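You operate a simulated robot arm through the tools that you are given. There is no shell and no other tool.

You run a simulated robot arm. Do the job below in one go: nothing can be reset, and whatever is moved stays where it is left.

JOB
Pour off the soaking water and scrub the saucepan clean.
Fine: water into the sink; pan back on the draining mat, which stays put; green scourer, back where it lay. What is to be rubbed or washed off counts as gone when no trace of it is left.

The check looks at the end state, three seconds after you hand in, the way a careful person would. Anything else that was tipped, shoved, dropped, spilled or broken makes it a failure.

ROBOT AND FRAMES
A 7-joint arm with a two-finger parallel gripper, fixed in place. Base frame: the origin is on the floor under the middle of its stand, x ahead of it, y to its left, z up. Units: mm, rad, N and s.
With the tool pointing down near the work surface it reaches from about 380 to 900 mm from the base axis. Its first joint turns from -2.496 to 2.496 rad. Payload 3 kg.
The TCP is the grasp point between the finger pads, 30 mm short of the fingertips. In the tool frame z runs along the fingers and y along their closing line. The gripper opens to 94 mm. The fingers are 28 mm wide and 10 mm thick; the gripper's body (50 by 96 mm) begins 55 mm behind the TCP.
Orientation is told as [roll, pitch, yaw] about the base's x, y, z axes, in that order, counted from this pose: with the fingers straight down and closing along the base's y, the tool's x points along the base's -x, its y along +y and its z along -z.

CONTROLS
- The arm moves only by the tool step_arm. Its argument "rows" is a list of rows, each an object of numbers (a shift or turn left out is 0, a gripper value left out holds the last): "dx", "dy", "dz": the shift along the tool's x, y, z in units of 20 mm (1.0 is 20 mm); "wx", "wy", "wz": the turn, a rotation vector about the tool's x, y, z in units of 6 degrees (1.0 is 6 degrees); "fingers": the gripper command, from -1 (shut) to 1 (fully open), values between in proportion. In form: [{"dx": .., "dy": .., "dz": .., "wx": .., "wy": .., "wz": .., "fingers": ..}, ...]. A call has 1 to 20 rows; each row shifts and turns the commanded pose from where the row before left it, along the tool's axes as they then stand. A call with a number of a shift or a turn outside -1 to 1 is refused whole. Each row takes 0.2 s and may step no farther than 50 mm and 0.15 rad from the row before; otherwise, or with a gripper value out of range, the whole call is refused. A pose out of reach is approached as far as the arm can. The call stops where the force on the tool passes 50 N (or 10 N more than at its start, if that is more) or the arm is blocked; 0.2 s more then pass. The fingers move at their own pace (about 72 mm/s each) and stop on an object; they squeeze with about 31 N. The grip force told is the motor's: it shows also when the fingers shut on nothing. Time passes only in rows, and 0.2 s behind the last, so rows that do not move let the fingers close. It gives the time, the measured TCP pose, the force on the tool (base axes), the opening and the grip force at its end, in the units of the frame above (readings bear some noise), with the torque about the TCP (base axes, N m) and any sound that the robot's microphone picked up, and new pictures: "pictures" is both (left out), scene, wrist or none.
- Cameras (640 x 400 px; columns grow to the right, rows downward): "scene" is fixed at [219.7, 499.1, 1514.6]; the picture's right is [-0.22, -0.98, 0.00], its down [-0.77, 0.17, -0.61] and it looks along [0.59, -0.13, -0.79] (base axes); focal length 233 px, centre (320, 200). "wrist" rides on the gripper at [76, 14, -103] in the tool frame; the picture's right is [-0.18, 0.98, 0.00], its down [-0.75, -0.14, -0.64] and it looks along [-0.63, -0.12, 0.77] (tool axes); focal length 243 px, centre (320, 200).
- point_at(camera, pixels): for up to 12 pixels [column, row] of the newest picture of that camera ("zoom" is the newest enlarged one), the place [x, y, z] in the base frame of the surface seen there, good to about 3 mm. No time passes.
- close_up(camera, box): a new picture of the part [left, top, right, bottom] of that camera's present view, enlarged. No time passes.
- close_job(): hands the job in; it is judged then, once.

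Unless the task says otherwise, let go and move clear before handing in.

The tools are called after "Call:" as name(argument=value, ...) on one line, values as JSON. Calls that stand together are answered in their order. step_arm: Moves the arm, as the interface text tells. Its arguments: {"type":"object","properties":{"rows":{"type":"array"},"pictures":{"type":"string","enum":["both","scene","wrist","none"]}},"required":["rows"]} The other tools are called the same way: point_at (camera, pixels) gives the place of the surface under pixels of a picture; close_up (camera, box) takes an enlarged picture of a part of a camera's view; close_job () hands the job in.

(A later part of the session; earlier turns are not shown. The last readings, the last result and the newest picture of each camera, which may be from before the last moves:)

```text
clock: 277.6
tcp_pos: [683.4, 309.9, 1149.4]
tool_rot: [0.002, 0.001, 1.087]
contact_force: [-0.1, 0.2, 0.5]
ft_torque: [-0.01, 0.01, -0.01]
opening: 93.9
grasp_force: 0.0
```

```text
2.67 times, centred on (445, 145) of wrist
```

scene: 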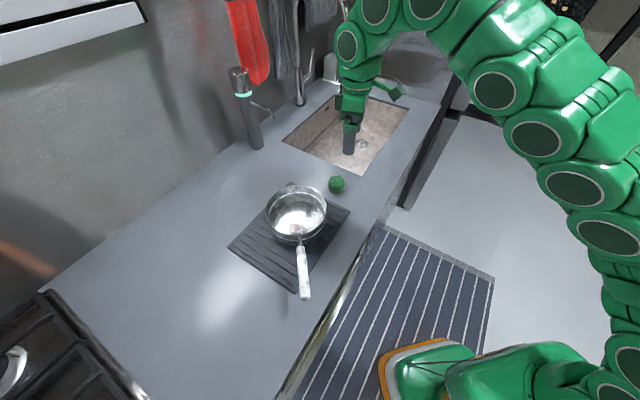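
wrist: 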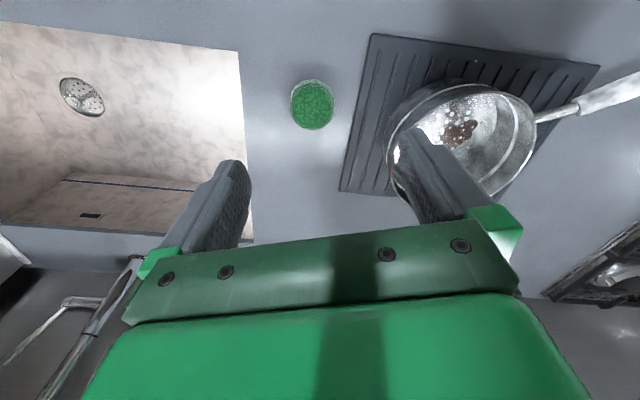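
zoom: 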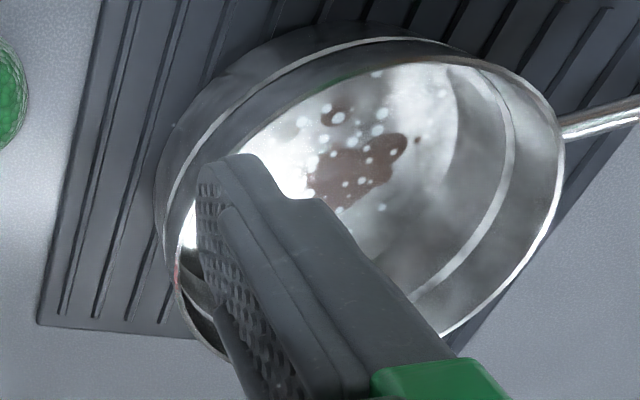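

The scourer is a round drum about 59 mm across. I'll get its centre from points across its top.

Call:
close_up(camera="wrist", box=[240, 60, 360, 160])

Call:
point_at(camera="zoom", pixels=[[370, 185], [288, 185], [452, 185], [370, 110], [372, 270], [278, 185], [462, 185], [368, 78], [372, 284], [310, 130], [430, 240], [310, 240]])

Call:
point_at(camera="scene", pixels=[[337, 184], [337, 180], [330, 184], [344, 184], [337, 188], [337, 192], [329, 186], [346, 186], [337, 176]])

```text
4.00 times, centred on (300, 110) of wrist
```

zoom: 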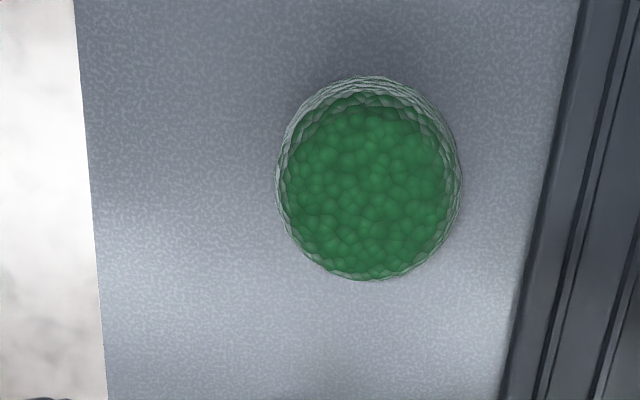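

```text
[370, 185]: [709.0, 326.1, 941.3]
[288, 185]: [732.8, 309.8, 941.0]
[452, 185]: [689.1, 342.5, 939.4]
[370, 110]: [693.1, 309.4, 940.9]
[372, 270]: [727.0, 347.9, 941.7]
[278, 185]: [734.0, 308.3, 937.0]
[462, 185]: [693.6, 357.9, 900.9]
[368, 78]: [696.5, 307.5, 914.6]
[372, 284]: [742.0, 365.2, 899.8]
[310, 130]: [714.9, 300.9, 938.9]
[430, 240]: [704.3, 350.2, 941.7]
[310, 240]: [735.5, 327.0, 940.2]
```

```text
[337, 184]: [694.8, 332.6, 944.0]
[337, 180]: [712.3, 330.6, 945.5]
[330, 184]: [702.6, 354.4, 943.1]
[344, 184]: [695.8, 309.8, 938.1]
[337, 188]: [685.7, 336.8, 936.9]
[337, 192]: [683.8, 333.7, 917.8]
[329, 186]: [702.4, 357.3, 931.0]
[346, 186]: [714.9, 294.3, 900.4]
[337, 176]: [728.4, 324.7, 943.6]
```

Scourer centre ≈ (709.5,327), top z 942, ~57 mm wide; that's the place to return it to. I'll centre over it and descend with the fingers partly open, gripping only its upper half.

Call:
step_arm(rows=[{"dx": -0.68, "dy": -0.38, "fingers": 0.75}, {"dx": -0.68, "dy": -0.38}, {"dz": 1}, {"dz": 1}, {"dz": 1}, {"dz": 1}, {"dz": 1}, {"dz": 1}], pictures="wrist")

Call:
close_up(camera="wrist", box=[220, 60, 420, 220])

```text
clock: 279.4
tcp_pos: [711.3, 326.6, 1030.0]
tool_rot: [0.001, -0.001, 1.087]
contact_force: [0.2, 1.0, 0.2]
ft_torque: [-0.02, -0.03, 0.02]
opening: 82.2
grasp_force: 0.1
```

wrist: 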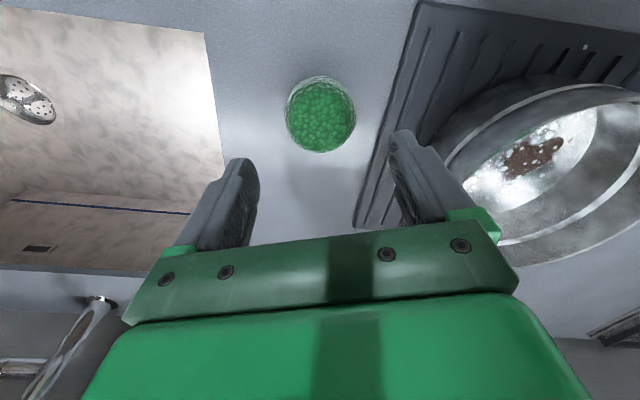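

```text
2.50 times, centred on (320, 140) of wrist
```

zoom: 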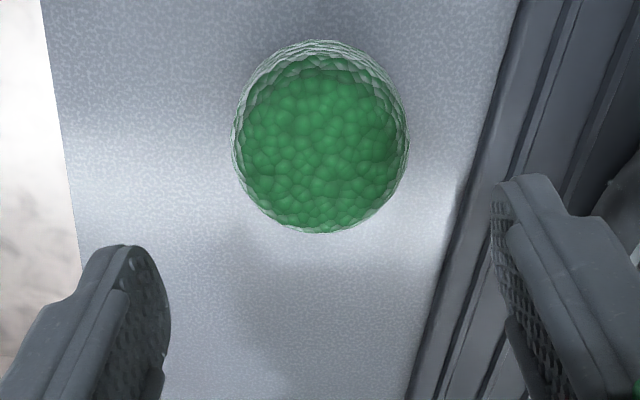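

Centred over it at z=1030. One more measurement from this closer view.

Call:
point_at(camera="zoom", pixels=[[320, 145], [245, 145], [398, 145], [320, 75], [322, 222], [265, 90], [375, 90], [265, 200], [378, 200], [236, 145], [407, 145], [322, 232]])

```text
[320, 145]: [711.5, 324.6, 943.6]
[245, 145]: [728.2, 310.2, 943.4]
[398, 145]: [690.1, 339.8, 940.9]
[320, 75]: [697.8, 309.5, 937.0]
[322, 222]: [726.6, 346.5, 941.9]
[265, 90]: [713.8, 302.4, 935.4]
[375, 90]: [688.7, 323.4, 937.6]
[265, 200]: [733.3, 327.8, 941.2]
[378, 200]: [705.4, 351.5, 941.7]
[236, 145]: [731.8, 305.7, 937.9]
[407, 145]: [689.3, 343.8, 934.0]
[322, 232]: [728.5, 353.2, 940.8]
```

Centre confirmed at about (711,327). Descending to grip its upper half and closing.

Call:
step_arm(rows=[{"dz": 1}, {"dz": 1}, {"dz": 1}, {"dz": 0.95}], pictures="none")

Call:
step_arm(rows=[{"fingers": 0.4}, {"fingers": 0.2}, {"fingers": 0.05}, {"fingers": -0.1}, {"fingers": -0.3}], pictures="both")

Call:
close_up(camera="wrist", box=[220, 80, 420, 240])

```text
clock: 280.4
tcp_pos: [711.5, 326.4, 950.2]
tool_rot: [0.002, -0.001, 1.087]
contact_force: [-0.3, -0.7, -0.1]
ft_torque: [0.04, 0.02, -0.03]
opening: 82.4
grasp_force: 0.0
```

```text
clock: 281.6
tcp_pos: [712.2, 326.6, 949.4]
tool_rot: [0.0, -0.001, 1.088]
contact_force: [0.1, 0.5, -0.5]
ft_torque: [0.05, 0.0, 0.03]
opening: 59.6
grasp_force: 30.8
```

scene: 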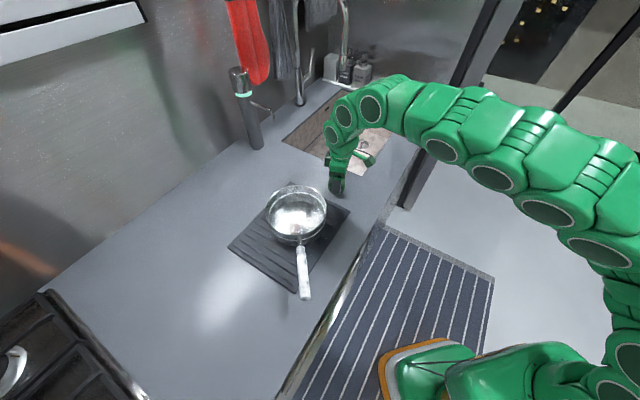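
wrist: 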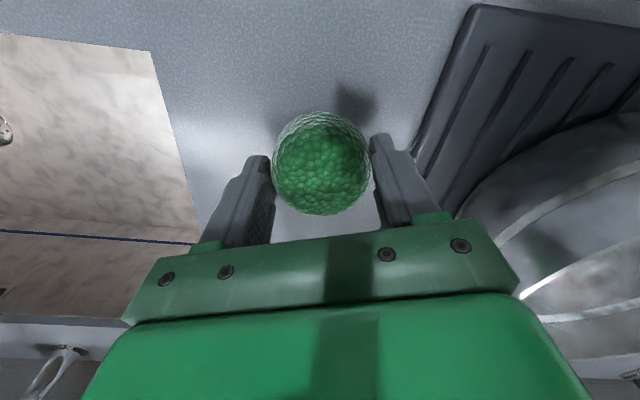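

```text
2.50 times, centred on (320, 160) of wrist
```

zoom: 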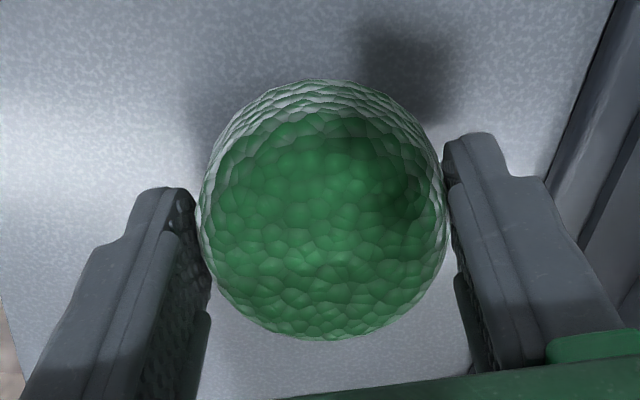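

Gripped at 59.6 mm. Lifting to check the hold.

Call:
step_arm(rows=[{"fingers": -1, "dz": -0.5}, {"dz": -1}, {"dz": -1}, {"dz": -1}, {"dz": -1}, {"dz": -1}, {"dz": -1}], pictures="both")

Call:
close_up(camera="wrist", box=[220, 80, 420, 240])

```text
clock: 283.2
tcp_pos: [710.2, 328.8, 1082.2]
tool_rot: [0.002, -0.001, 1.086]
contact_force: [0.3, -0.4, -0.5]
ft_torque: [-0.03, 0.0, 0.01]
opening: 60.2
grasp_force: 31.0
```

scene: 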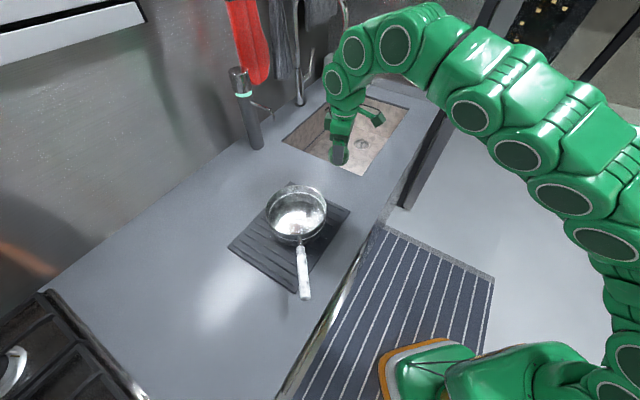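
wrist: 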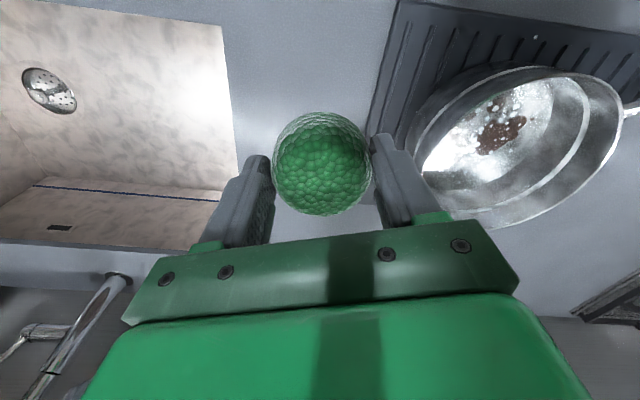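

```text
2.50 times, centred on (320, 160) of wrist
```

zoom: 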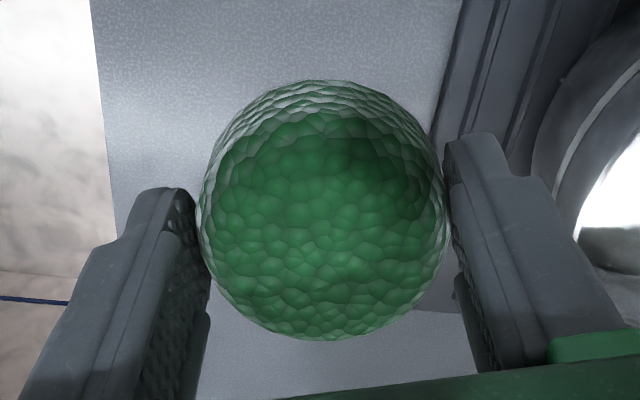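

The scourer is held firmly. From here the pan's inside is visible at (520,130); zooming to map all the dirt.

Call:
close_up(camera="wrist", box=[410, 55, 630, 215])

Call:
point_at(camera="zoom", pixels=[[250, 190], [215, 155], [195, 190], [290, 155], [255, 235], [245, 120], [205, 105], [330, 160], [280, 215], [120, 220], [160, 300], [330, 290]])

```text
2.50 times, centred on (520, 135) of wrist
```

zoom: 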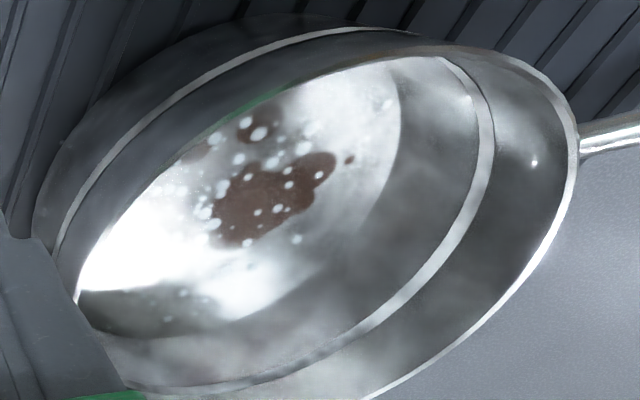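

```text
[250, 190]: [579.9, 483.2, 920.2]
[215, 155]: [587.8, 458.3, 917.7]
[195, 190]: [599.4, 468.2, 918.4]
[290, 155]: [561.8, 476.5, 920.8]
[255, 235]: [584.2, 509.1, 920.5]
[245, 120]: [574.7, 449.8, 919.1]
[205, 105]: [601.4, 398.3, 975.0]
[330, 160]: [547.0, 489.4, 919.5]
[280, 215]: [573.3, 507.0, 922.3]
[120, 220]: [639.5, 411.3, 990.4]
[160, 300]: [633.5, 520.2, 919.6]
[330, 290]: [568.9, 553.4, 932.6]
```

Dirt lies on the floor around (547-600, 450-512) plus scattered specks. I'll carry the scourer over the pan at a spot near the main stain and lower it close to the floor.

Call:
step_arm(rows=[{"dx": -0.408, "dy": 0.921}, {"dx": -0.408, "dy": 0.921}, {"dx": -0.408, "dy": 0.921}, {"dx": -0.408, "dy": 0.921}, {"dx": -0.408, "dy": 0.921}, {"dx": -0.408, "dy": 0.921}, {"dx": -0.408, "dy": 0.921}, {"dx": -0.408, "dy": 0.921}, {"dx": -0.408, "dy": 0.921}, {"dx": -0.408, "dy": 0.921}], pictures="both")

Call:
close_up(camera="scene", box=[230, 160, 370, 290])

```text
clock: 285.4
tcp_pos: [587.2, 486.5, 1082.0]
tool_rot: [0.002, 0.002, 1.089]
contact_force: [0.0, 0.4, -0.1]
ft_torque: [-0.01, 0.02, 0.0]
opening: 60.3
grasp_force: 31.4
```

scene: 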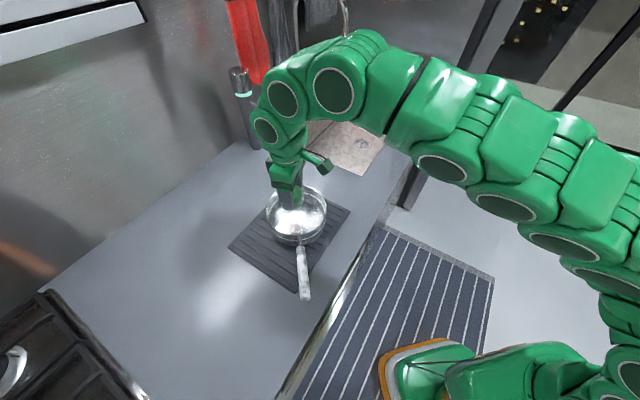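
wrist: 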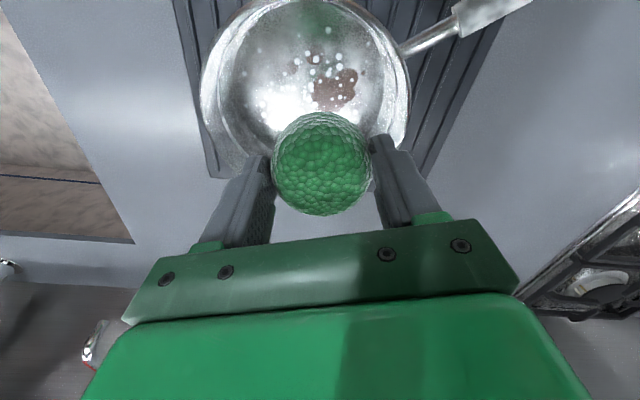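

```text
3.08 times, centred on (300, 225) of scene
```

zoom: 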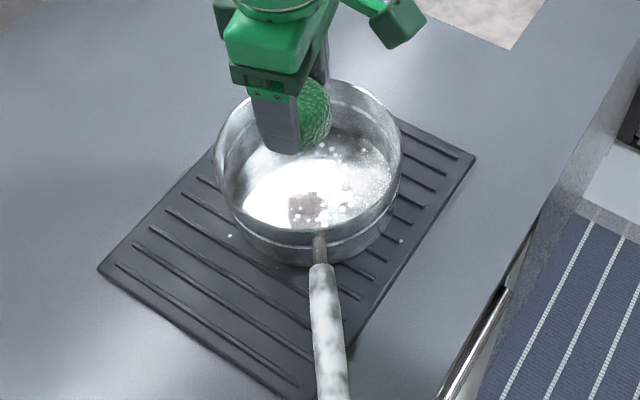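

Positioned over the pan. I'll verify the rim circle and stain from this view before descending.

Call:
point_at(camera="wrist", pixels=[[203, 75], [215, 40], [240, 10], [395, 30], [408, 70], [405, 110], [335, 88], [350, 75], [320, 95], [310, 60], [355, 45], [270, 100]])

Call:
close_up(camera="wrist", box=[190, 0, 420, 150])

```text
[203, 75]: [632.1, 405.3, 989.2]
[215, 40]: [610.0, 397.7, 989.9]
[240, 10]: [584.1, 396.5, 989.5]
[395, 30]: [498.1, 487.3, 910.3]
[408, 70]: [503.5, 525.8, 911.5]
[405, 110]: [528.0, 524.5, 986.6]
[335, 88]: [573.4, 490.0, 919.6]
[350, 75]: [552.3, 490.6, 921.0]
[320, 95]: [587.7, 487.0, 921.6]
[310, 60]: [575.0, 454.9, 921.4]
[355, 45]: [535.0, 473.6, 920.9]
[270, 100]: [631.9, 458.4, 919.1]
```

```text
2.67 times, centred on (305, 75) of wrist
```

zoom: 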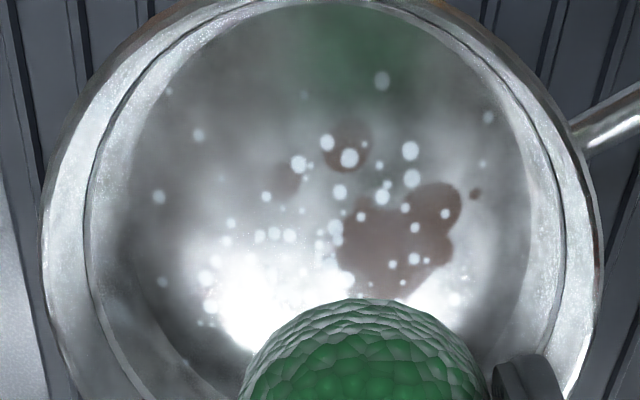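

Pan centre (595,480) confirmed; stains: main patch near (573,490), a spot near (575,452), small ones at (594,450) and (540,495), specks all over. Descending into the pan.

Call:
step_arm(rows=[{"dz": 1}, {"dz": 1}, {"dz": 1}, {"dz": 1}, {"dz": 0.9}, {"dz": 0.4}], pictures="none")

Call:
step_arm(rows=[{"dz": 0.15}, {"dz": 0.1}], pictures="none")

Call:
step_arm(rows=[{"dz": 0.1}], pictures="wrist")

```text
clock: 286.8
tcp_pos: [586.0, 487.5, 976.0]
tool_rot: [0.001, -0.001, 1.087]
contact_force: [0.3, 0.3, -0.1]
ft_torque: [-0.01, 0.01, -0.01]
opening: 60.0
grasp_force: 31.3
```

```text
clock: 287.4
tcp_pos: [585.5, 486.4, 970.8]
tool_rot: [0.003, -0.002, 1.086]
contact_force: [1.0, 0.2, -1.1]
ft_torque: [0.0, 0.0, 0.0]
opening: 60.2
grasp_force: 30.9
```

```text
clock: 287.8
tcp_pos: [587.1, 486.5, 970.2]
tool_rot: [0.004, -0.003, 1.088]
contact_force: [-0.8, -0.8, -1.2]
ft_torque: [0.0, 0.0, 0.0]
opening: 60.0
grasp_force: 30.7
```

wrist: 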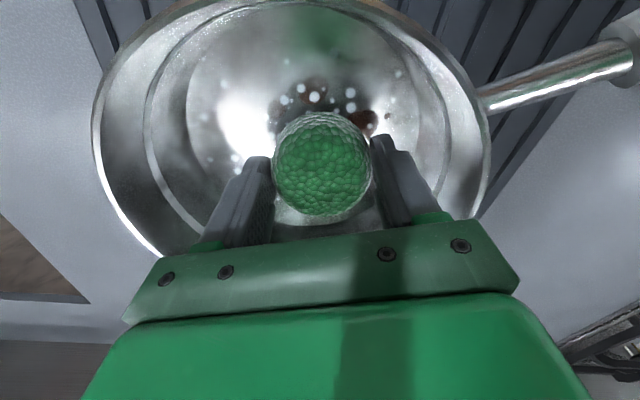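

Not yet touching (force ≈0 at z=970). Lowering in 1-2 mm steps until contact.

Call:
step_arm(rows=[{"dz": 0.1}], pictures="none")

Call:
step_arm(rows=[{"dz": 0.08}], pictures="none")

Call:
step_arm(rows=[{"dz": 0.08}], pictures="none")

Call:
step_arm(rows=[{"dz": 0.08}], pictures="none")

```text
clock: 288.2
tcp_pos: [587.3, 485.4, 968.4]
tool_rot: [0.002, -0.004, 1.087]
contact_force: [-3.8, -4.0, 16.2]
ft_torque: [-0.14, 0.18, 0.02]
opening: 60.3
grasp_force: 30.8
```

```text
clock: 288.6
tcp_pos: [588.1, 486.4, 966.8]
tool_rot: [0.0, -0.003, 1.088]
contact_force: [-7.0, -4.5, 38.9]
ft_torque: [-0.03, 0.29, 0.1]
opening: 60.4
grasp_force: 30.4
```

```text
clock: 289.0
tcp_pos: [587.8, 486.1, 965.5]
tool_rot: [0.0, -0.006, 1.087]
contact_force: [1.8, 5.8, 40.2]
ft_torque: [0.39, -0.21, 0.1]
opening: 60.4
grasp_force: 31.0
```

```text
clock: 289.4
tcp_pos: [587.0, 485.1, 962.2]
tool_rot: [0.003, -0.004, 1.087]
contact_force: [1.6, 3.4, 40.0]
ft_torque: [0.29, -0.13, 0.05]
opening: 60.2
grasp_force: 31.0
```

Too firm (40 N, the scourer slid up a bit in the fingers). Backing off to a light press.

Call:
step_arm(rows=[{"dz": -0.08}], pictures="none")

Call:
step_arm(rows=[{"dz": -0.03}], pictures="none")

```text
clock: 289.8
tcp_pos: [585.7, 486.4, 962.5]
tool_rot: [0.002, 0.003, 1.087]
contact_force: [7.9, 3.0, 17.1]
ft_torque: [0.19, -0.44, 0.01]
opening: 60.0
grasp_force: 31.1
```

```text
clock: 290.2
tcp_pos: [588.2, 486.6, 961.8]
tool_rot: [0.004, 0.001, 1.088]
contact_force: [0.6, 0.0, -0.7]
ft_torque: [0.0, 0.01, 0.0]
opening: 60.2
grasp_force: 31.1
```

Contact is very stiff: 0.4 mm makes about 10 N. I'll press lightly and rub over the main stain, then check the effect and forces.

Call:
step_arm(rows=[{"dz": 0.02}, {"dy": 0.4}, {"dy": 0.5}, {"dx": 0.4}, {"dy": -0.5}, {"dy": -0.5}, {"dx": 0.4}, {"dy": 0.5}, {"dy": 0.4}], pictures="none")

Call:
step_arm(rows=[{"dx": -0.5}, {"dx": -0.5}, {"dy": -0.4}, {"dx": -0.5}, {"dy": 0.4}, {"dx": 0.5}, {"dx": 0.3}], pictures="wrist")

Call:
close_up(camera="wrist", box=[90, 0, 500, 260])

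```text
clock: 292.2
tcp_pos: [565.9, 479.6, 964.8]
tool_rot: [0.001, -0.003, 1.087]
contact_force: [-0.6, 0.2, -0.4]
ft_torque: [0.02, -0.02, 0.0]
opening: 60.1
grasp_force: 31.3
```

```text
clock: 293.8
tcp_pos: [570.9, 490.0, 964.2]
tool_rot: [0.003, 0.001, 1.087]
contact_force: [1.1, 1.0, -0.7]
ft_torque: [0.0, -0.01, -0.02]
opening: 60.1
grasp_force: 31.1
```

wrist: 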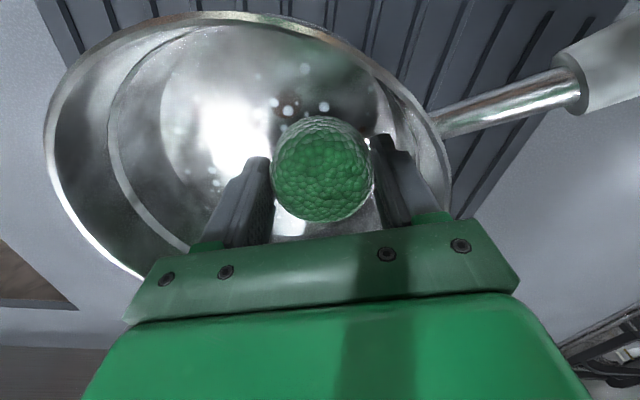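

```text
1.54 times, centred on (295, 130) of wrist
```

zoom: 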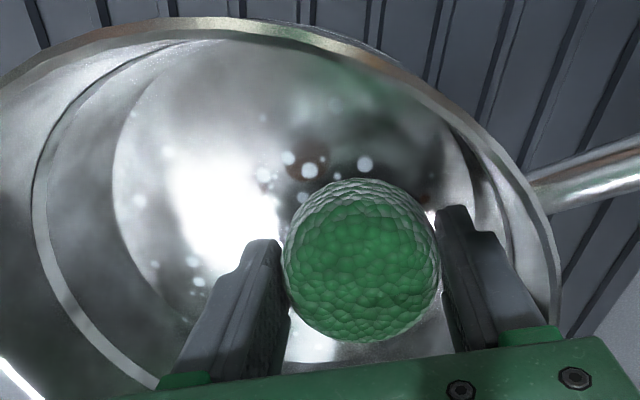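

Already cleaner near the scourer; contact is now only light. I'll press a little more and continue rubbing, checking force.

Call:
step_arm(rows=[{"dz": 0.05}, {}], pictures="none")

Call:
step_arm(rows=[{"dz": 0.05}, {}], pictures="none")

```text
clock: 294.4
tcp_pos: [571.3, 490.5, 964.8]
tool_rot: [0.002, -0.002, 1.086]
contact_force: [0.5, 0.2, -0.1]
ft_torque: [-0.01, -0.01, 0.01]
opening: 60.0
grasp_force: 30.9
```

```text
clock: 295.0
tcp_pos: [571.1, 491.0, 962.1]
tool_rot: [0.002, -0.004, 1.086]
contact_force: [-3.8, -2.3, 19.6]
ft_torque: [-0.04, 0.16, 0.03]
opening: 59.9
grasp_force: 31.0
```

About 20 N now, good. Rubbing over the stain areas in overlapping strokes.

Call:
step_arm(rows=[{"dy": 0.4}, {"dx": 0.4}, {"dy": -0.5}, {"dy": -0.5}, {"dx": 0.4}, {"dy": 0.5}, {"dy": 0.3}, {"dx": 0.4}, {"dy": -0.5}, {"dy": -0.5}, {"dx": 0.4}, {"dy": -0.3}], pictures="none")

Call:
step_arm(rows=[{"dy": -0.5}, {"dx": -0.5}, {"dy": 0.5}, {"dx": -0.5}, {"dy": -0.5}, {"dy": -0.5}, {"dx": -0.5}, {"dy": 0.5}, {"dy": 0.5}, {"dx": -0.5}, {"dy": 0.3}], pictures="wrist")

Call:
close_up(camera="wrist", box=[90, 0, 500, 260])

```text
clock: 297.6
tcp_pos: [576.4, 453.9, 961.4]
tool_rot: [0.002, -0.001, 1.089]
contact_force: [-13.3, 8.0, 32.8]
ft_torque: [0.46, 0.44, 0.12]
opening: 60.0
grasp_force: 31.2
```

```text
clock: 300.0
tcp_pos: [588.9, 490.1, 961.9]
tool_rot: [0.002, -0.002, 1.089]
contact_force: [1.0, -0.5, 3.1]
ft_torque: [-0.01, -0.08, -0.02]
opening: 60.2
grasp_force: 31.3
```

wrist: 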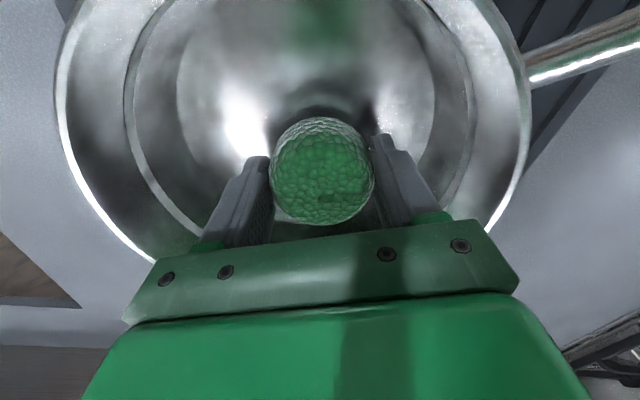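

```text
1.54 times, centred on (295, 130) of wrist
```

zoom: 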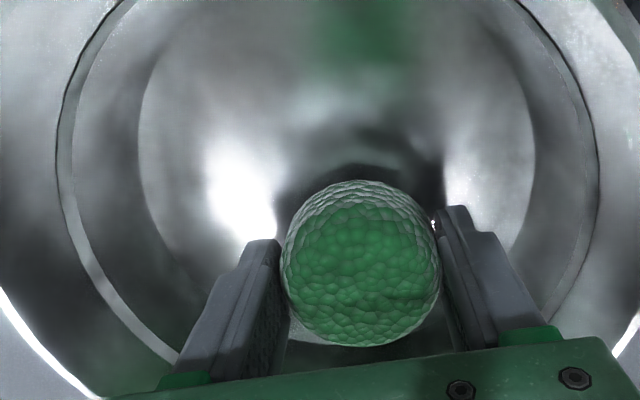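

The visible floor is now spotless. I'll keep a firm press and scrub the other half of the floor too.

Call:
step_arm(rows=[{"dz": 0.04}, {"dx": -0.5}, {"dy": 0.5}, {"dx": -0.5}, {"dy": -0.5}, {"dy": -0.5}, {"dx": -0.5}, {"dy": 0.4}, {"dx": -0.4}, {"dy": -0.5}], pictures="none")

Call:
step_arm(rows=[{"dy": -0.5}, {"dx": 0.5}, {"dy": -0.4}, {"dx": 0.5}, {"dy": -0.4}, {"dy": 0.5}, {"dx": 0.5}, {"dy": -0.5}, {"dx": 0.5}, {"dy": 0.3}, {"dx": 0.5}], pictures="wrist")

Call:
close_up(camera="wrist", box=[90, 0, 500, 260])

```text
clock: 302.2
tcp_pos: [619.1, 518.5, 961.1]
tool_rot: [0.002, 0.0, 1.087]
contact_force: [-6.9, -2.6, 1.5]
ft_torque: [-0.02, 0.11, 0.1]
opening: 60.1
grasp_force: 31.1
```

```text
clock: 304.6
tcp_pos: [612.8, 465.3, 960.4]
tool_rot: [0.002, -0.002, 1.088]
contact_force: [2.6, 2.6, 9.7]
ft_torque: [0.18, -0.23, -0.01]
opening: 60.2
grasp_force: 30.9
```

wrist: 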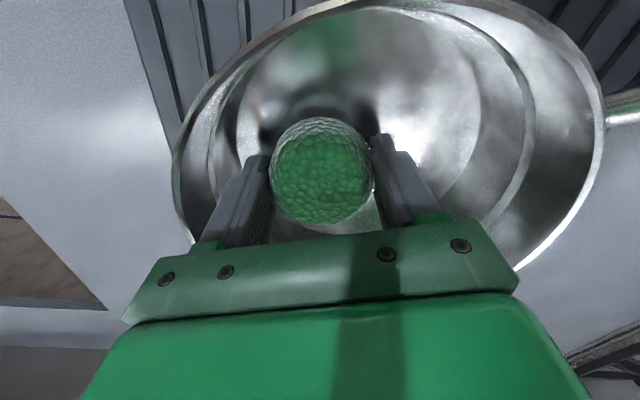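

```text
1.54 times, centred on (295, 130) of wrist
```

zoom: 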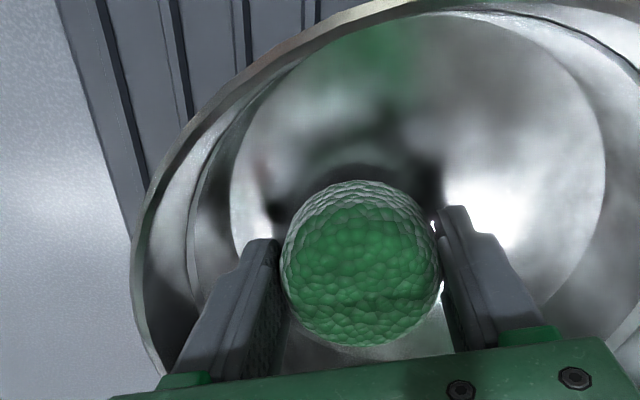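

Floor looks clean from here. I'll lift the scourer out and inspect the whole inside.

Call:
step_arm(rows=[{"dz": -0.3}, {"dz": -1}, {"dz": -1}, {"dz": -1}, {"dz": -1}, {"dz": -1}, {"dz": -1}, {"dx": 1}, {"dx": 1}, {"dx": 1}, {"dx": 1}], pictures="both")

Call:
close_up(camera="wrist", box=[180, 0, 460, 170])

Call:
close_up(camera="scene", box=[250, 170, 345, 255])

```text
clock: 307.0
tcp_pos: [576.0, 394.2, 1084.9]
tool_rot: [0.002, -0.001, 1.087]
contact_force: [-1.2, 0.5, 0.2]
ft_torque: [-0.02, 0.02, 0.0]
opening: 60.1
grasp_force: 30.4
```

scene: 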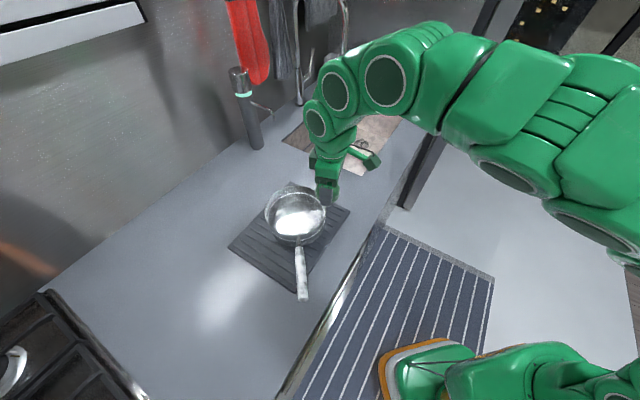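
wrist: 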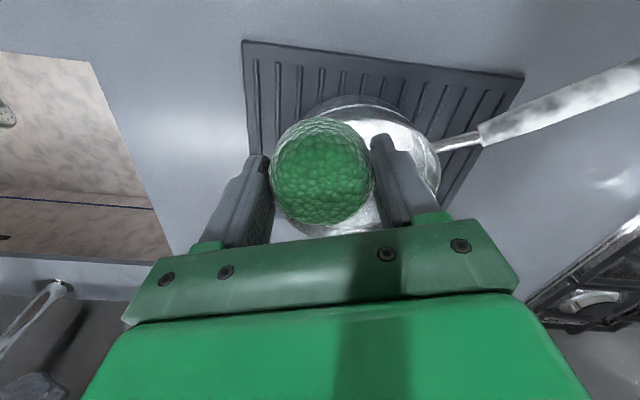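

```text
2.29 times, centred on (320, 85) of wrist
```

zoom: 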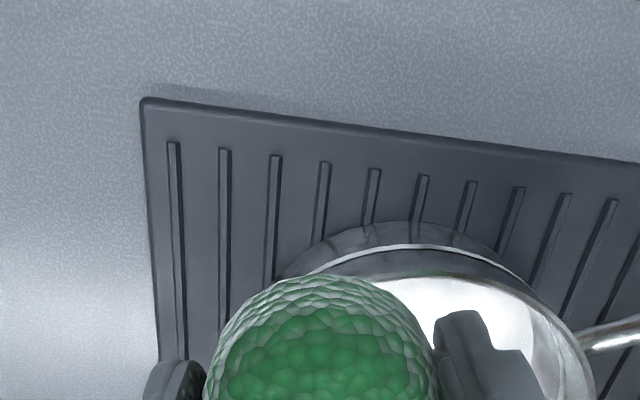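

```text
4.71 times, centred on (298, 212) of scene
```

zoom: 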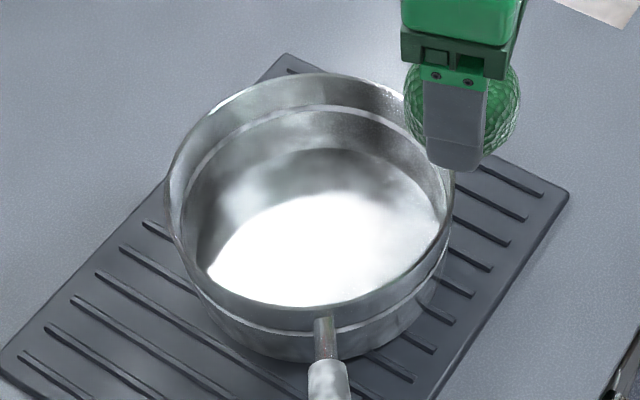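

The scene view shows a clean floor but with glare. I'll move so the wrist camera looks straight in past the scourer.

Call:
step_arm(rows=[{"dx": -0.86, "dy": 0.27, "dz": -0.12}, {"dx": -0.86, "dy": 0.27, "dz": -0.12}, {"dx": -0.86, "dy": 0.27, "dz": -0.12}, {"dx": -0.86, "dy": 0.27, "dz": -0.12}, {"dx": -0.86, "dy": 0.27, "dz": -0.12}, {"dx": -0.86, "dy": 0.27, "dz": -0.12}, {"dx": -0.86, "dy": 0.27, "dz": -0.12}], pictures="wrist")

Call:
close_up(camera="wrist", box=[190, 0, 430, 150])

```text
clock: 308.6
tcp_pos: [597.8, 518.3, 1102.6]
tool_rot: [0.002, -0.001, 1.087]
contact_force: [0.3, 0.1, -0.7]
ft_torque: [0.01, -0.01, -0.01]
opening: 59.8
grasp_force: 30.6
```

wrist: 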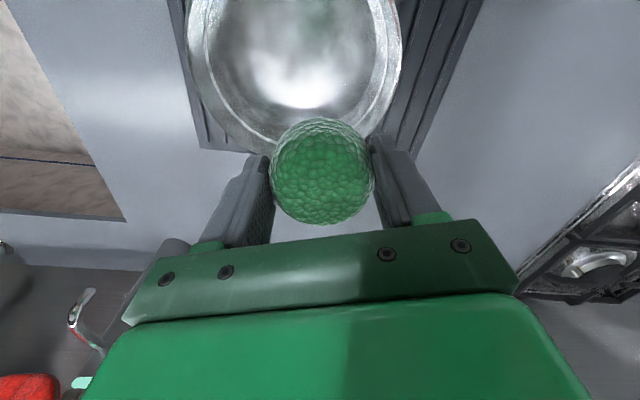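

```text
2.67 times, centred on (310, 75) of wrist
```

zoom: 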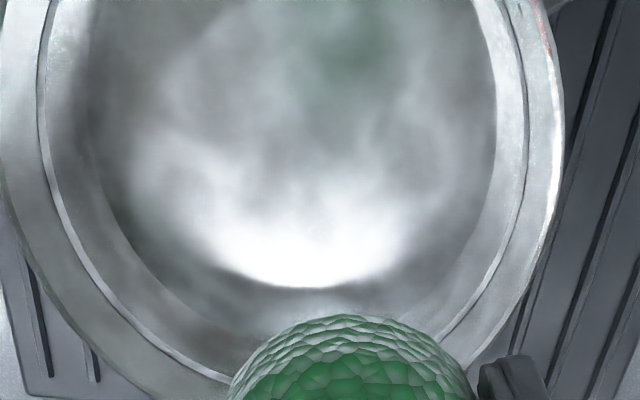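

No stain is visible on the floor from here. I'll check from a second angle on the way back toward the scourer's place.

Call:
step_arm(rows=[{"dx": 0.587, "dy": -0.95}, {"dx": 0.587, "dy": -0.95}, {"dx": 0.587, "dy": -0.95}, {"dx": 0.587, "dy": -0.95}, {"dx": 0.587, "dy": -0.95}, {"dx": 0.587, "dy": -0.95}, {"dx": 0.587, "dy": -0.95}, {"dx": 0.587, "dy": -0.95}, {"dx": 0.587, "dy": -0.95}], pictures="both")

Call:
close_up(camera="wrist", box=[390, 40, 630, 210])

Call:
close_up(camera="scene", box=[255, 175, 340, 250])

```text
clock: 310.6
tcp_pos: [701.0, 344.5, 1101.0]
tool_rot: [0.002, -0.002, 1.087]
contact_force: [-0.4, -0.2, -0.7]
ft_torque: [0.02, -0.04, 0.01]
opening: 59.8
grasp_force: 31.2
```

scene: 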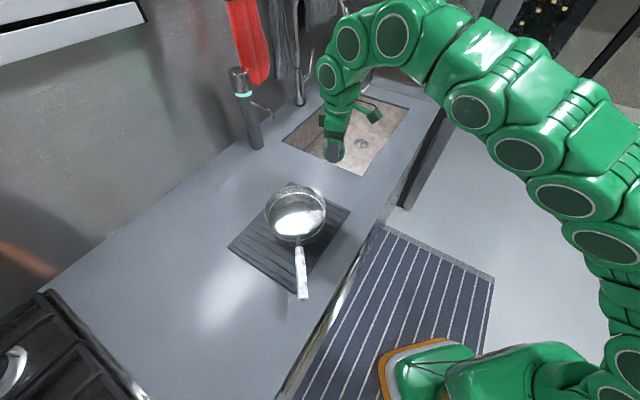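
wrist: 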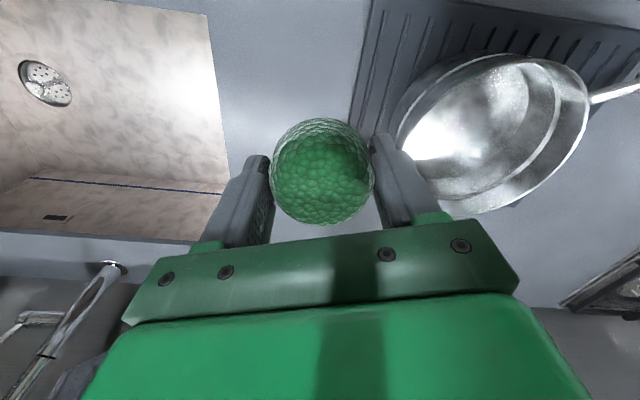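

```text
2.35 times, centred on (510, 125) of wrist
```

zoom: 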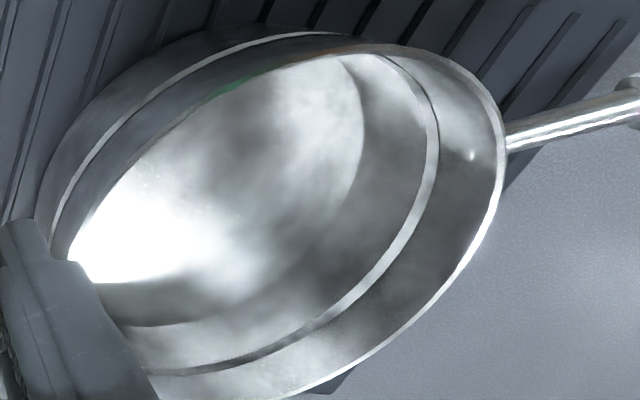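

```text
5.33 times, centred on (298, 212) of scene
```

zoom: 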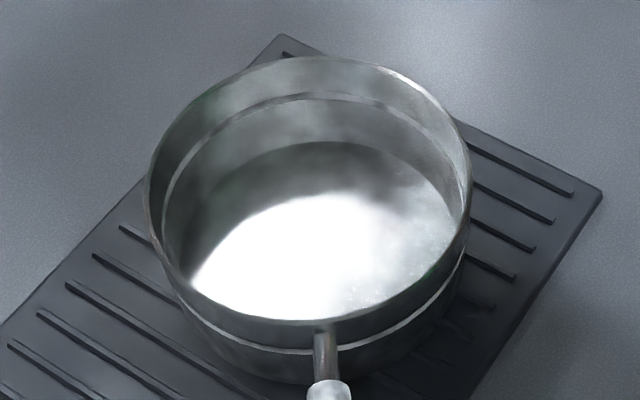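

The stained area is clean from this side too, but glare hides part of the floor, and my strokes didn't reach every edge. I'll turn the scourer grip 90° and do a second full pass; first re-measure the pan.

Call:
point_at(camera="zoom", pixels=[[310, 57], [215, 90], [150, 170], [152, 215], [400, 75], [465, 150], [470, 210], [230, 303], [310, 322], [400, 305], [325, 370]])

Call:
step_arm(rows=[{"wz": -1}, {"wz": -1}, {"wz": -1}, {"wz": -1}, {"wz": -1}, {"wz": -1}, {"wz": -1}, {"wz": -1}, {"wz": -1}, {"wz": -1}, {"wz": -1}, {"wz": -1}, {"wz": -1}, {"wz": -1}, {"wz": -1}], pictures="wrist")

```text
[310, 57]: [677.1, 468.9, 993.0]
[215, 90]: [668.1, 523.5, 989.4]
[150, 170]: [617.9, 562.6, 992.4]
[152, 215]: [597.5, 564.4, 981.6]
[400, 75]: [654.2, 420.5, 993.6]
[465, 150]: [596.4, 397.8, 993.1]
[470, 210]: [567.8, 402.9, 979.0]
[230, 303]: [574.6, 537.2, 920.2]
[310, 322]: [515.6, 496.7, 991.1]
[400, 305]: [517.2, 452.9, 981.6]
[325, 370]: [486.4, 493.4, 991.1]
```

```text
clock: 313.8
tcp_pos: [699.8, 345.8, 1104.0]
tool_rot: [-0.002, -0.002, 2.661]
contact_force: [-0.6, -0.9, -0.2]
ft_torque: [-0.01, -0.01, 0.01]
opening: 60.0
grasp_force: 31.1
```

wrist: 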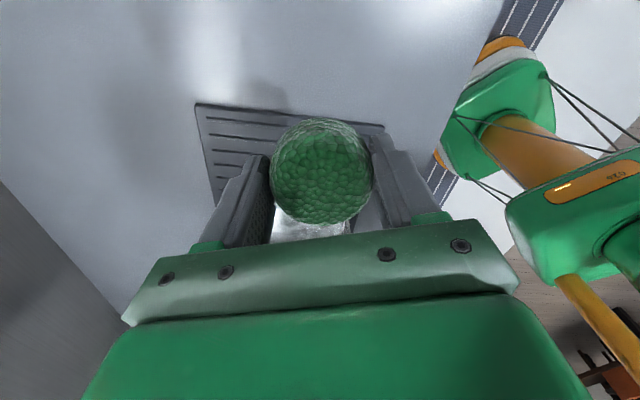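

Turned to yaw 152°. Pan centre is (594,481). Moving over the centre and down to just above the floor.

Call:
step_arm(rows=[{"dx": -0.978, "dy": -0.442}, {"dx": -0.978, "dy": -0.442}, {"dx": -0.978, "dy": -0.442}, {"dx": -0.978, "dy": -0.442}, {"dx": -0.978, "dy": -0.442}, {"dx": -0.978, "dy": -0.442}, {"dx": -0.978, "dy": -0.442}, {"dx": -0.978, "dy": -0.442}], pictures="both")

Call:
close_up(camera="wrist", box=[200, 0, 440, 150])

```text
clock: 315.6
tcp_pos: [594.5, 482.5, 1105.7]
tool_rot: [-0.001, -0.001, 2.66]
contact_force: [-0.4, 0.4, -0.6]
ft_torque: [0.0, -0.06, 0.0]
opening: 59.6
grasp_force: 30.9
```

scene: 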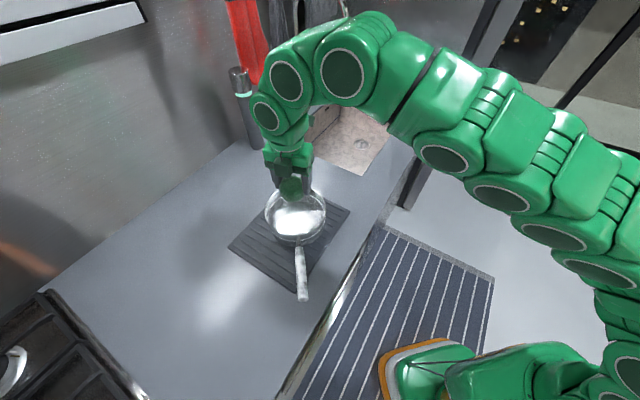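
wrist: 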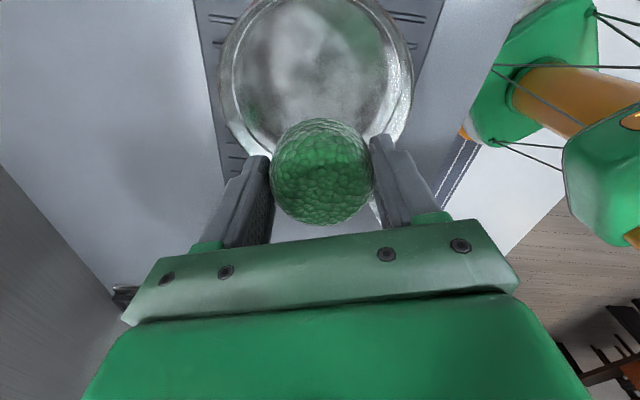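

```text
2.67 times, centred on (320, 75) of wrist
```

zoom: 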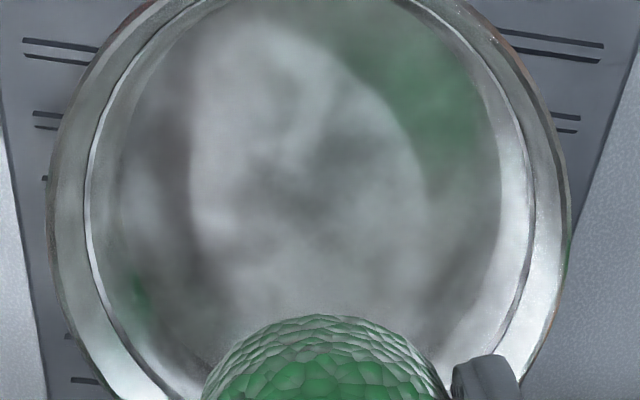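

This glare-free view shows the front half spotless too. I'll still make one more full pass in this orientation to be thorough; descending.

Call:
step_arm(rows=[{"dz": 1}, {"dz": 1}, {"dz": 1}, {"dz": 1}, {"dz": 1}, {"dz": 1}, {"dz": 0.7}], pictures="none")

Call:
step_arm(rows=[{"dz": 0.12}], pictures="none")

Call:
step_arm(rows=[{"dz": 0.08}], pictures="none")

Call:
step_arm(rows=[{"dz": 0.05}], pictures="none")

```text
clock: 317.2
tcp_pos: [594.1, 481.6, 971.3]
tool_rot: [0.0, 0.0, 2.66]
contact_force: [1.1, -0.7, 0.2]
ft_torque: [0.02, -0.03, 0.01]
opening: 59.9
grasp_force: 31.0
```

```text
clock: 317.6
tcp_pos: [594.3, 481.8, 968.2]
tool_rot: [-0.002, -0.001, 2.659]
contact_force: [0.2, -0.2, -0.1]
ft_torque: [0.03, -0.02, 0.01]
opening: 59.9
grasp_force: 30.9
```

```text
clock: 318.0
tcp_pos: [594.2, 482.0, 966.7]
tool_rot: [-0.001, -0.003, 2.658]
contact_force: [-0.2, -0.2, 0.1]
ft_torque: [-0.02, 0.04, 0.01]
opening: 60.2
grasp_force: 31.7
```

```text
clock: 318.4
tcp_pos: [592.8, 481.3, 966.9]
tool_rot: [-0.001, -0.002, 2.659]
contact_force: [-0.4, 0.6, -0.3]
ft_torque: [0.02, -0.05, 0.04]
opening: 60.1
grasp_force: 30.8
```

Call:
step_arm(rows=[{"dz": 0.06}], pictures="none")

Call:
step_arm(rows=[{"dz": 0.06}], pictures="none")

Call:
step_arm(rows=[{"dz": 0.05}], pictures="none")

```text
clock: 318.8
tcp_pos: [594.1, 482.7, 963.2]
tool_rot: [-0.002, -0.002, 2.659]
contact_force: [0.3, -0.6, -0.5]
ft_torque: [-0.05, 0.0, 0.02]
opening: 60.1
grasp_force: 30.7
```

```text
clock: 319.2
tcp_pos: [593.4, 481.6, 963.1]
tool_rot: [-0.003, 0.0, 2.658]
contact_force: [-0.2, -0.3, -0.7]
ft_torque: [-0.01, 0.01, -0.02]
opening: 60.1
grasp_force: 31.0
```

```text
clock: 319.6
tcp_pos: [595.0, 482.3, 962.0]
tool_rot: [-0.002, -0.001, 2.658]
contact_force: [-0.1, 0.5, -0.2]
ft_torque: [0.01, -0.02, -0.01]
opening: 59.9
grasp_force: 31.1
```

Still no contact at z=962; lowering in finer steps until I feel the floor.

Call:
step_arm(rows=[{"dz": 0.05}], pictures="none")

Call:
step_arm(rows=[{"dz": 0.04}], pictures="none")

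Call:
step_arm(rows=[{"dz": 0.03}], pictures="none")

```text
clock: 320.0
tcp_pos: [595.3, 481.0, 960.3]
tool_rot: [-0.003, -0.002, 2.658]
contact_force: [2.2, 2.2, 6.9]
ft_torque: [0.04, 0.06, -0.02]
opening: 60.0
grasp_force: 31.6
```

```text
clock: 320.4
tcp_pos: [595.6, 482.3, 960.4]
tool_rot: [-0.004, 0.0, 2.659]
contact_force: [-4.6, -4.0, 25.7]
ft_torque: [-0.15, 0.4, 0.05]
opening: 59.9
grasp_force: 31.0
```

```text
clock: 320.8
tcp_pos: [595.1, 482.3, 960.4]
tool_rot: [-0.003, 0.0, 2.657]
contact_force: [0.1, -0.5, 31.7]
ft_torque: [-0.01, 0.3, 0.02]
opening: 60.0
grasp_force: 30.8
```

Firm contact (~30 N). Easing slightly and sweeping the floor in overlapping strokes, left part first.

Call:
step_arm(rows=[{"dz": -0.03}, {"dx": -0.5}, {"dy": 0.5}, {"dx": -0.5}, {"dy": -0.5}, {"dy": -0.5}, {"dx": -0.5}, {"dy": 0.5}, {"dy": 0.5}, {"dx": -0.5}, {"dy": -0.5}, {"dy": -0.5}, {"dx": -0.2}, {"dy": 0.5}], pictures="none")

Call:
step_arm(rows=[{"dx": 0.5}, {"dy": 0.5}, {"dx": 0.5}, {"dy": 0.5}, {"dx": 0.5}, {"dy": 0.45}, {"dx": 0.5}, {"dy": -0.5}, {"dx": 0.5}, {"dy": 0.5}, {"dx": 0.5}, {"dy": -0.5}, {"dx": 0.5}, {"dy": -0.5}, {"dx": 0.5}, {"dy": -0.5}, {"dx": 0.35}], pictures="none")

Call:
step_arm(rows=[{"dy": -0.5}, {"dx": -0.5}, {"dy": -0.5}, {"dx": -0.5}, {"dx": -0.5}, {"dy": -0.45}, {"dx": -0.5}, {"dy": 0.5}, {"dx": -0.5}, {"dy": -0.5}, {"dx": -0.5}, {"dy": 0.5}, {"dx": -0.4}, {"dy": 0.5}, {"dx": 0.5}, {"dy": 0.5}, {"dx": 0.5}], pictures="wrist")

```text
clock: 323.8
tcp_pos: [556.0, 500.0, 959.9]
tool_rot: [-0.005, -0.002, 2.661]
contact_force: [9.0, 6.6, 14.9]
ft_torque: [0.25, -0.13, -0.2]
opening: 59.8
grasp_force: 31.4
```

```text
clock: 327.4
tcp_pos: [633.0, 462.4, 959.3]
tool_rot: [-0.004, -0.001, 2.657]
contact_force: [-5.0, 5.0, 16.6]
ft_torque: [0.15, 0.34, -0.06]
opening: 59.9
grasp_force: 31.0
```

```text
clock: 331.0
tcp_pos: [587.8, 485.3, 958.9]
tool_rot: [-0.003, -0.001, 2.657]
contact_force: [-0.2, 0.4, 0.3]
ft_torque: [0.02, 0.01, 0.0]
opening: 60.1
grasp_force: 31.2
```

wrist: 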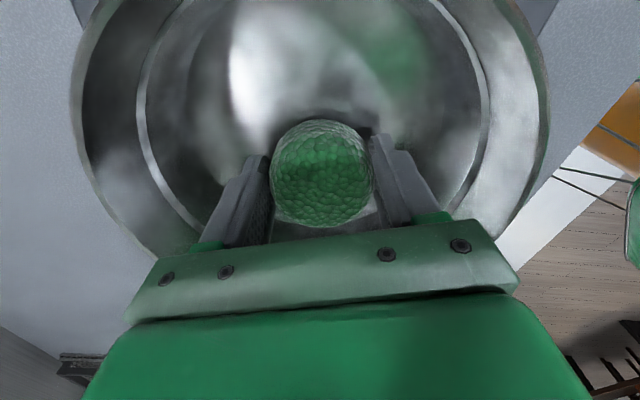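

Second pass done. Lifting out and turning back to the original grip angle while inspecting.

Call:
step_arm(rows=[{"dz": -0.3}, {"dz": -1}, {"dz": -1}, {"dz": -1}, {"dz": -1}, {"dz": -1}, {"dz": -1}, {"dz": -1}], pictures="none")

Call:
step_arm(rows=[{"wz": 1}, {"wz": 1}, {"wz": 1}, {"wz": 1}, {"wz": 1}, {"wz": 1}, {"wz": 1}, {"wz": 1}, {"wz": 1}, {"wz": 1}, {"wz": 1}, {"wz": 1}, {"wz": 1}, {"wz": 1}, {"wz": 1}], pictures="wrist")

Call:
close_up(camera="wrist", box=[190, 0, 430, 150])

```text
clock: 332.8
tcp_pos: [590.5, 484.0, 1106.2]
tool_rot: [0.001, -0.001, 2.66]
contact_force: [-0.2, 0.1, -0.3]
ft_torque: [0.0, 0.01, 0.01]
opening: 60.1
grasp_force: 30.6
```

```text
clock: 336.0
tcp_pos: [589.3, 483.5, 1104.7]
tool_rot: [0.002, -0.003, 1.086]
contact_force: [0.5, -0.1, 0.0]
ft_torque: [0.01, 0.0, 0.01]
opening: 59.9
grasp_force: 30.7
```

wrist: 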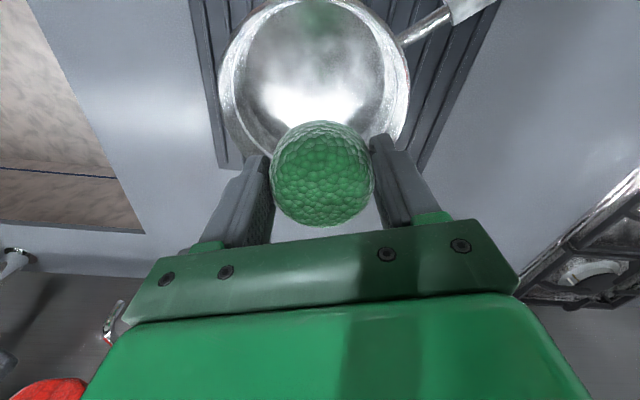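

```text
2.67 times, centred on (310, 75) of wrist
```

zoom: 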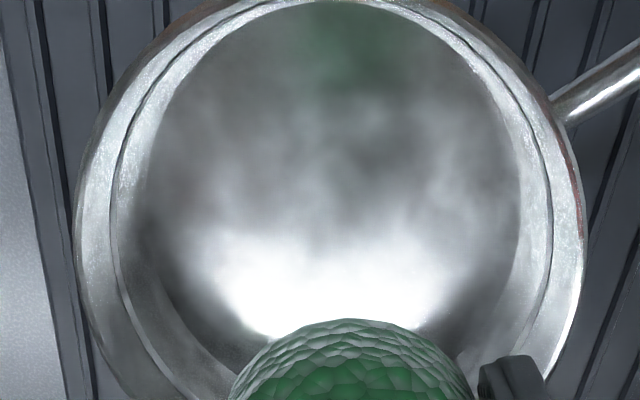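

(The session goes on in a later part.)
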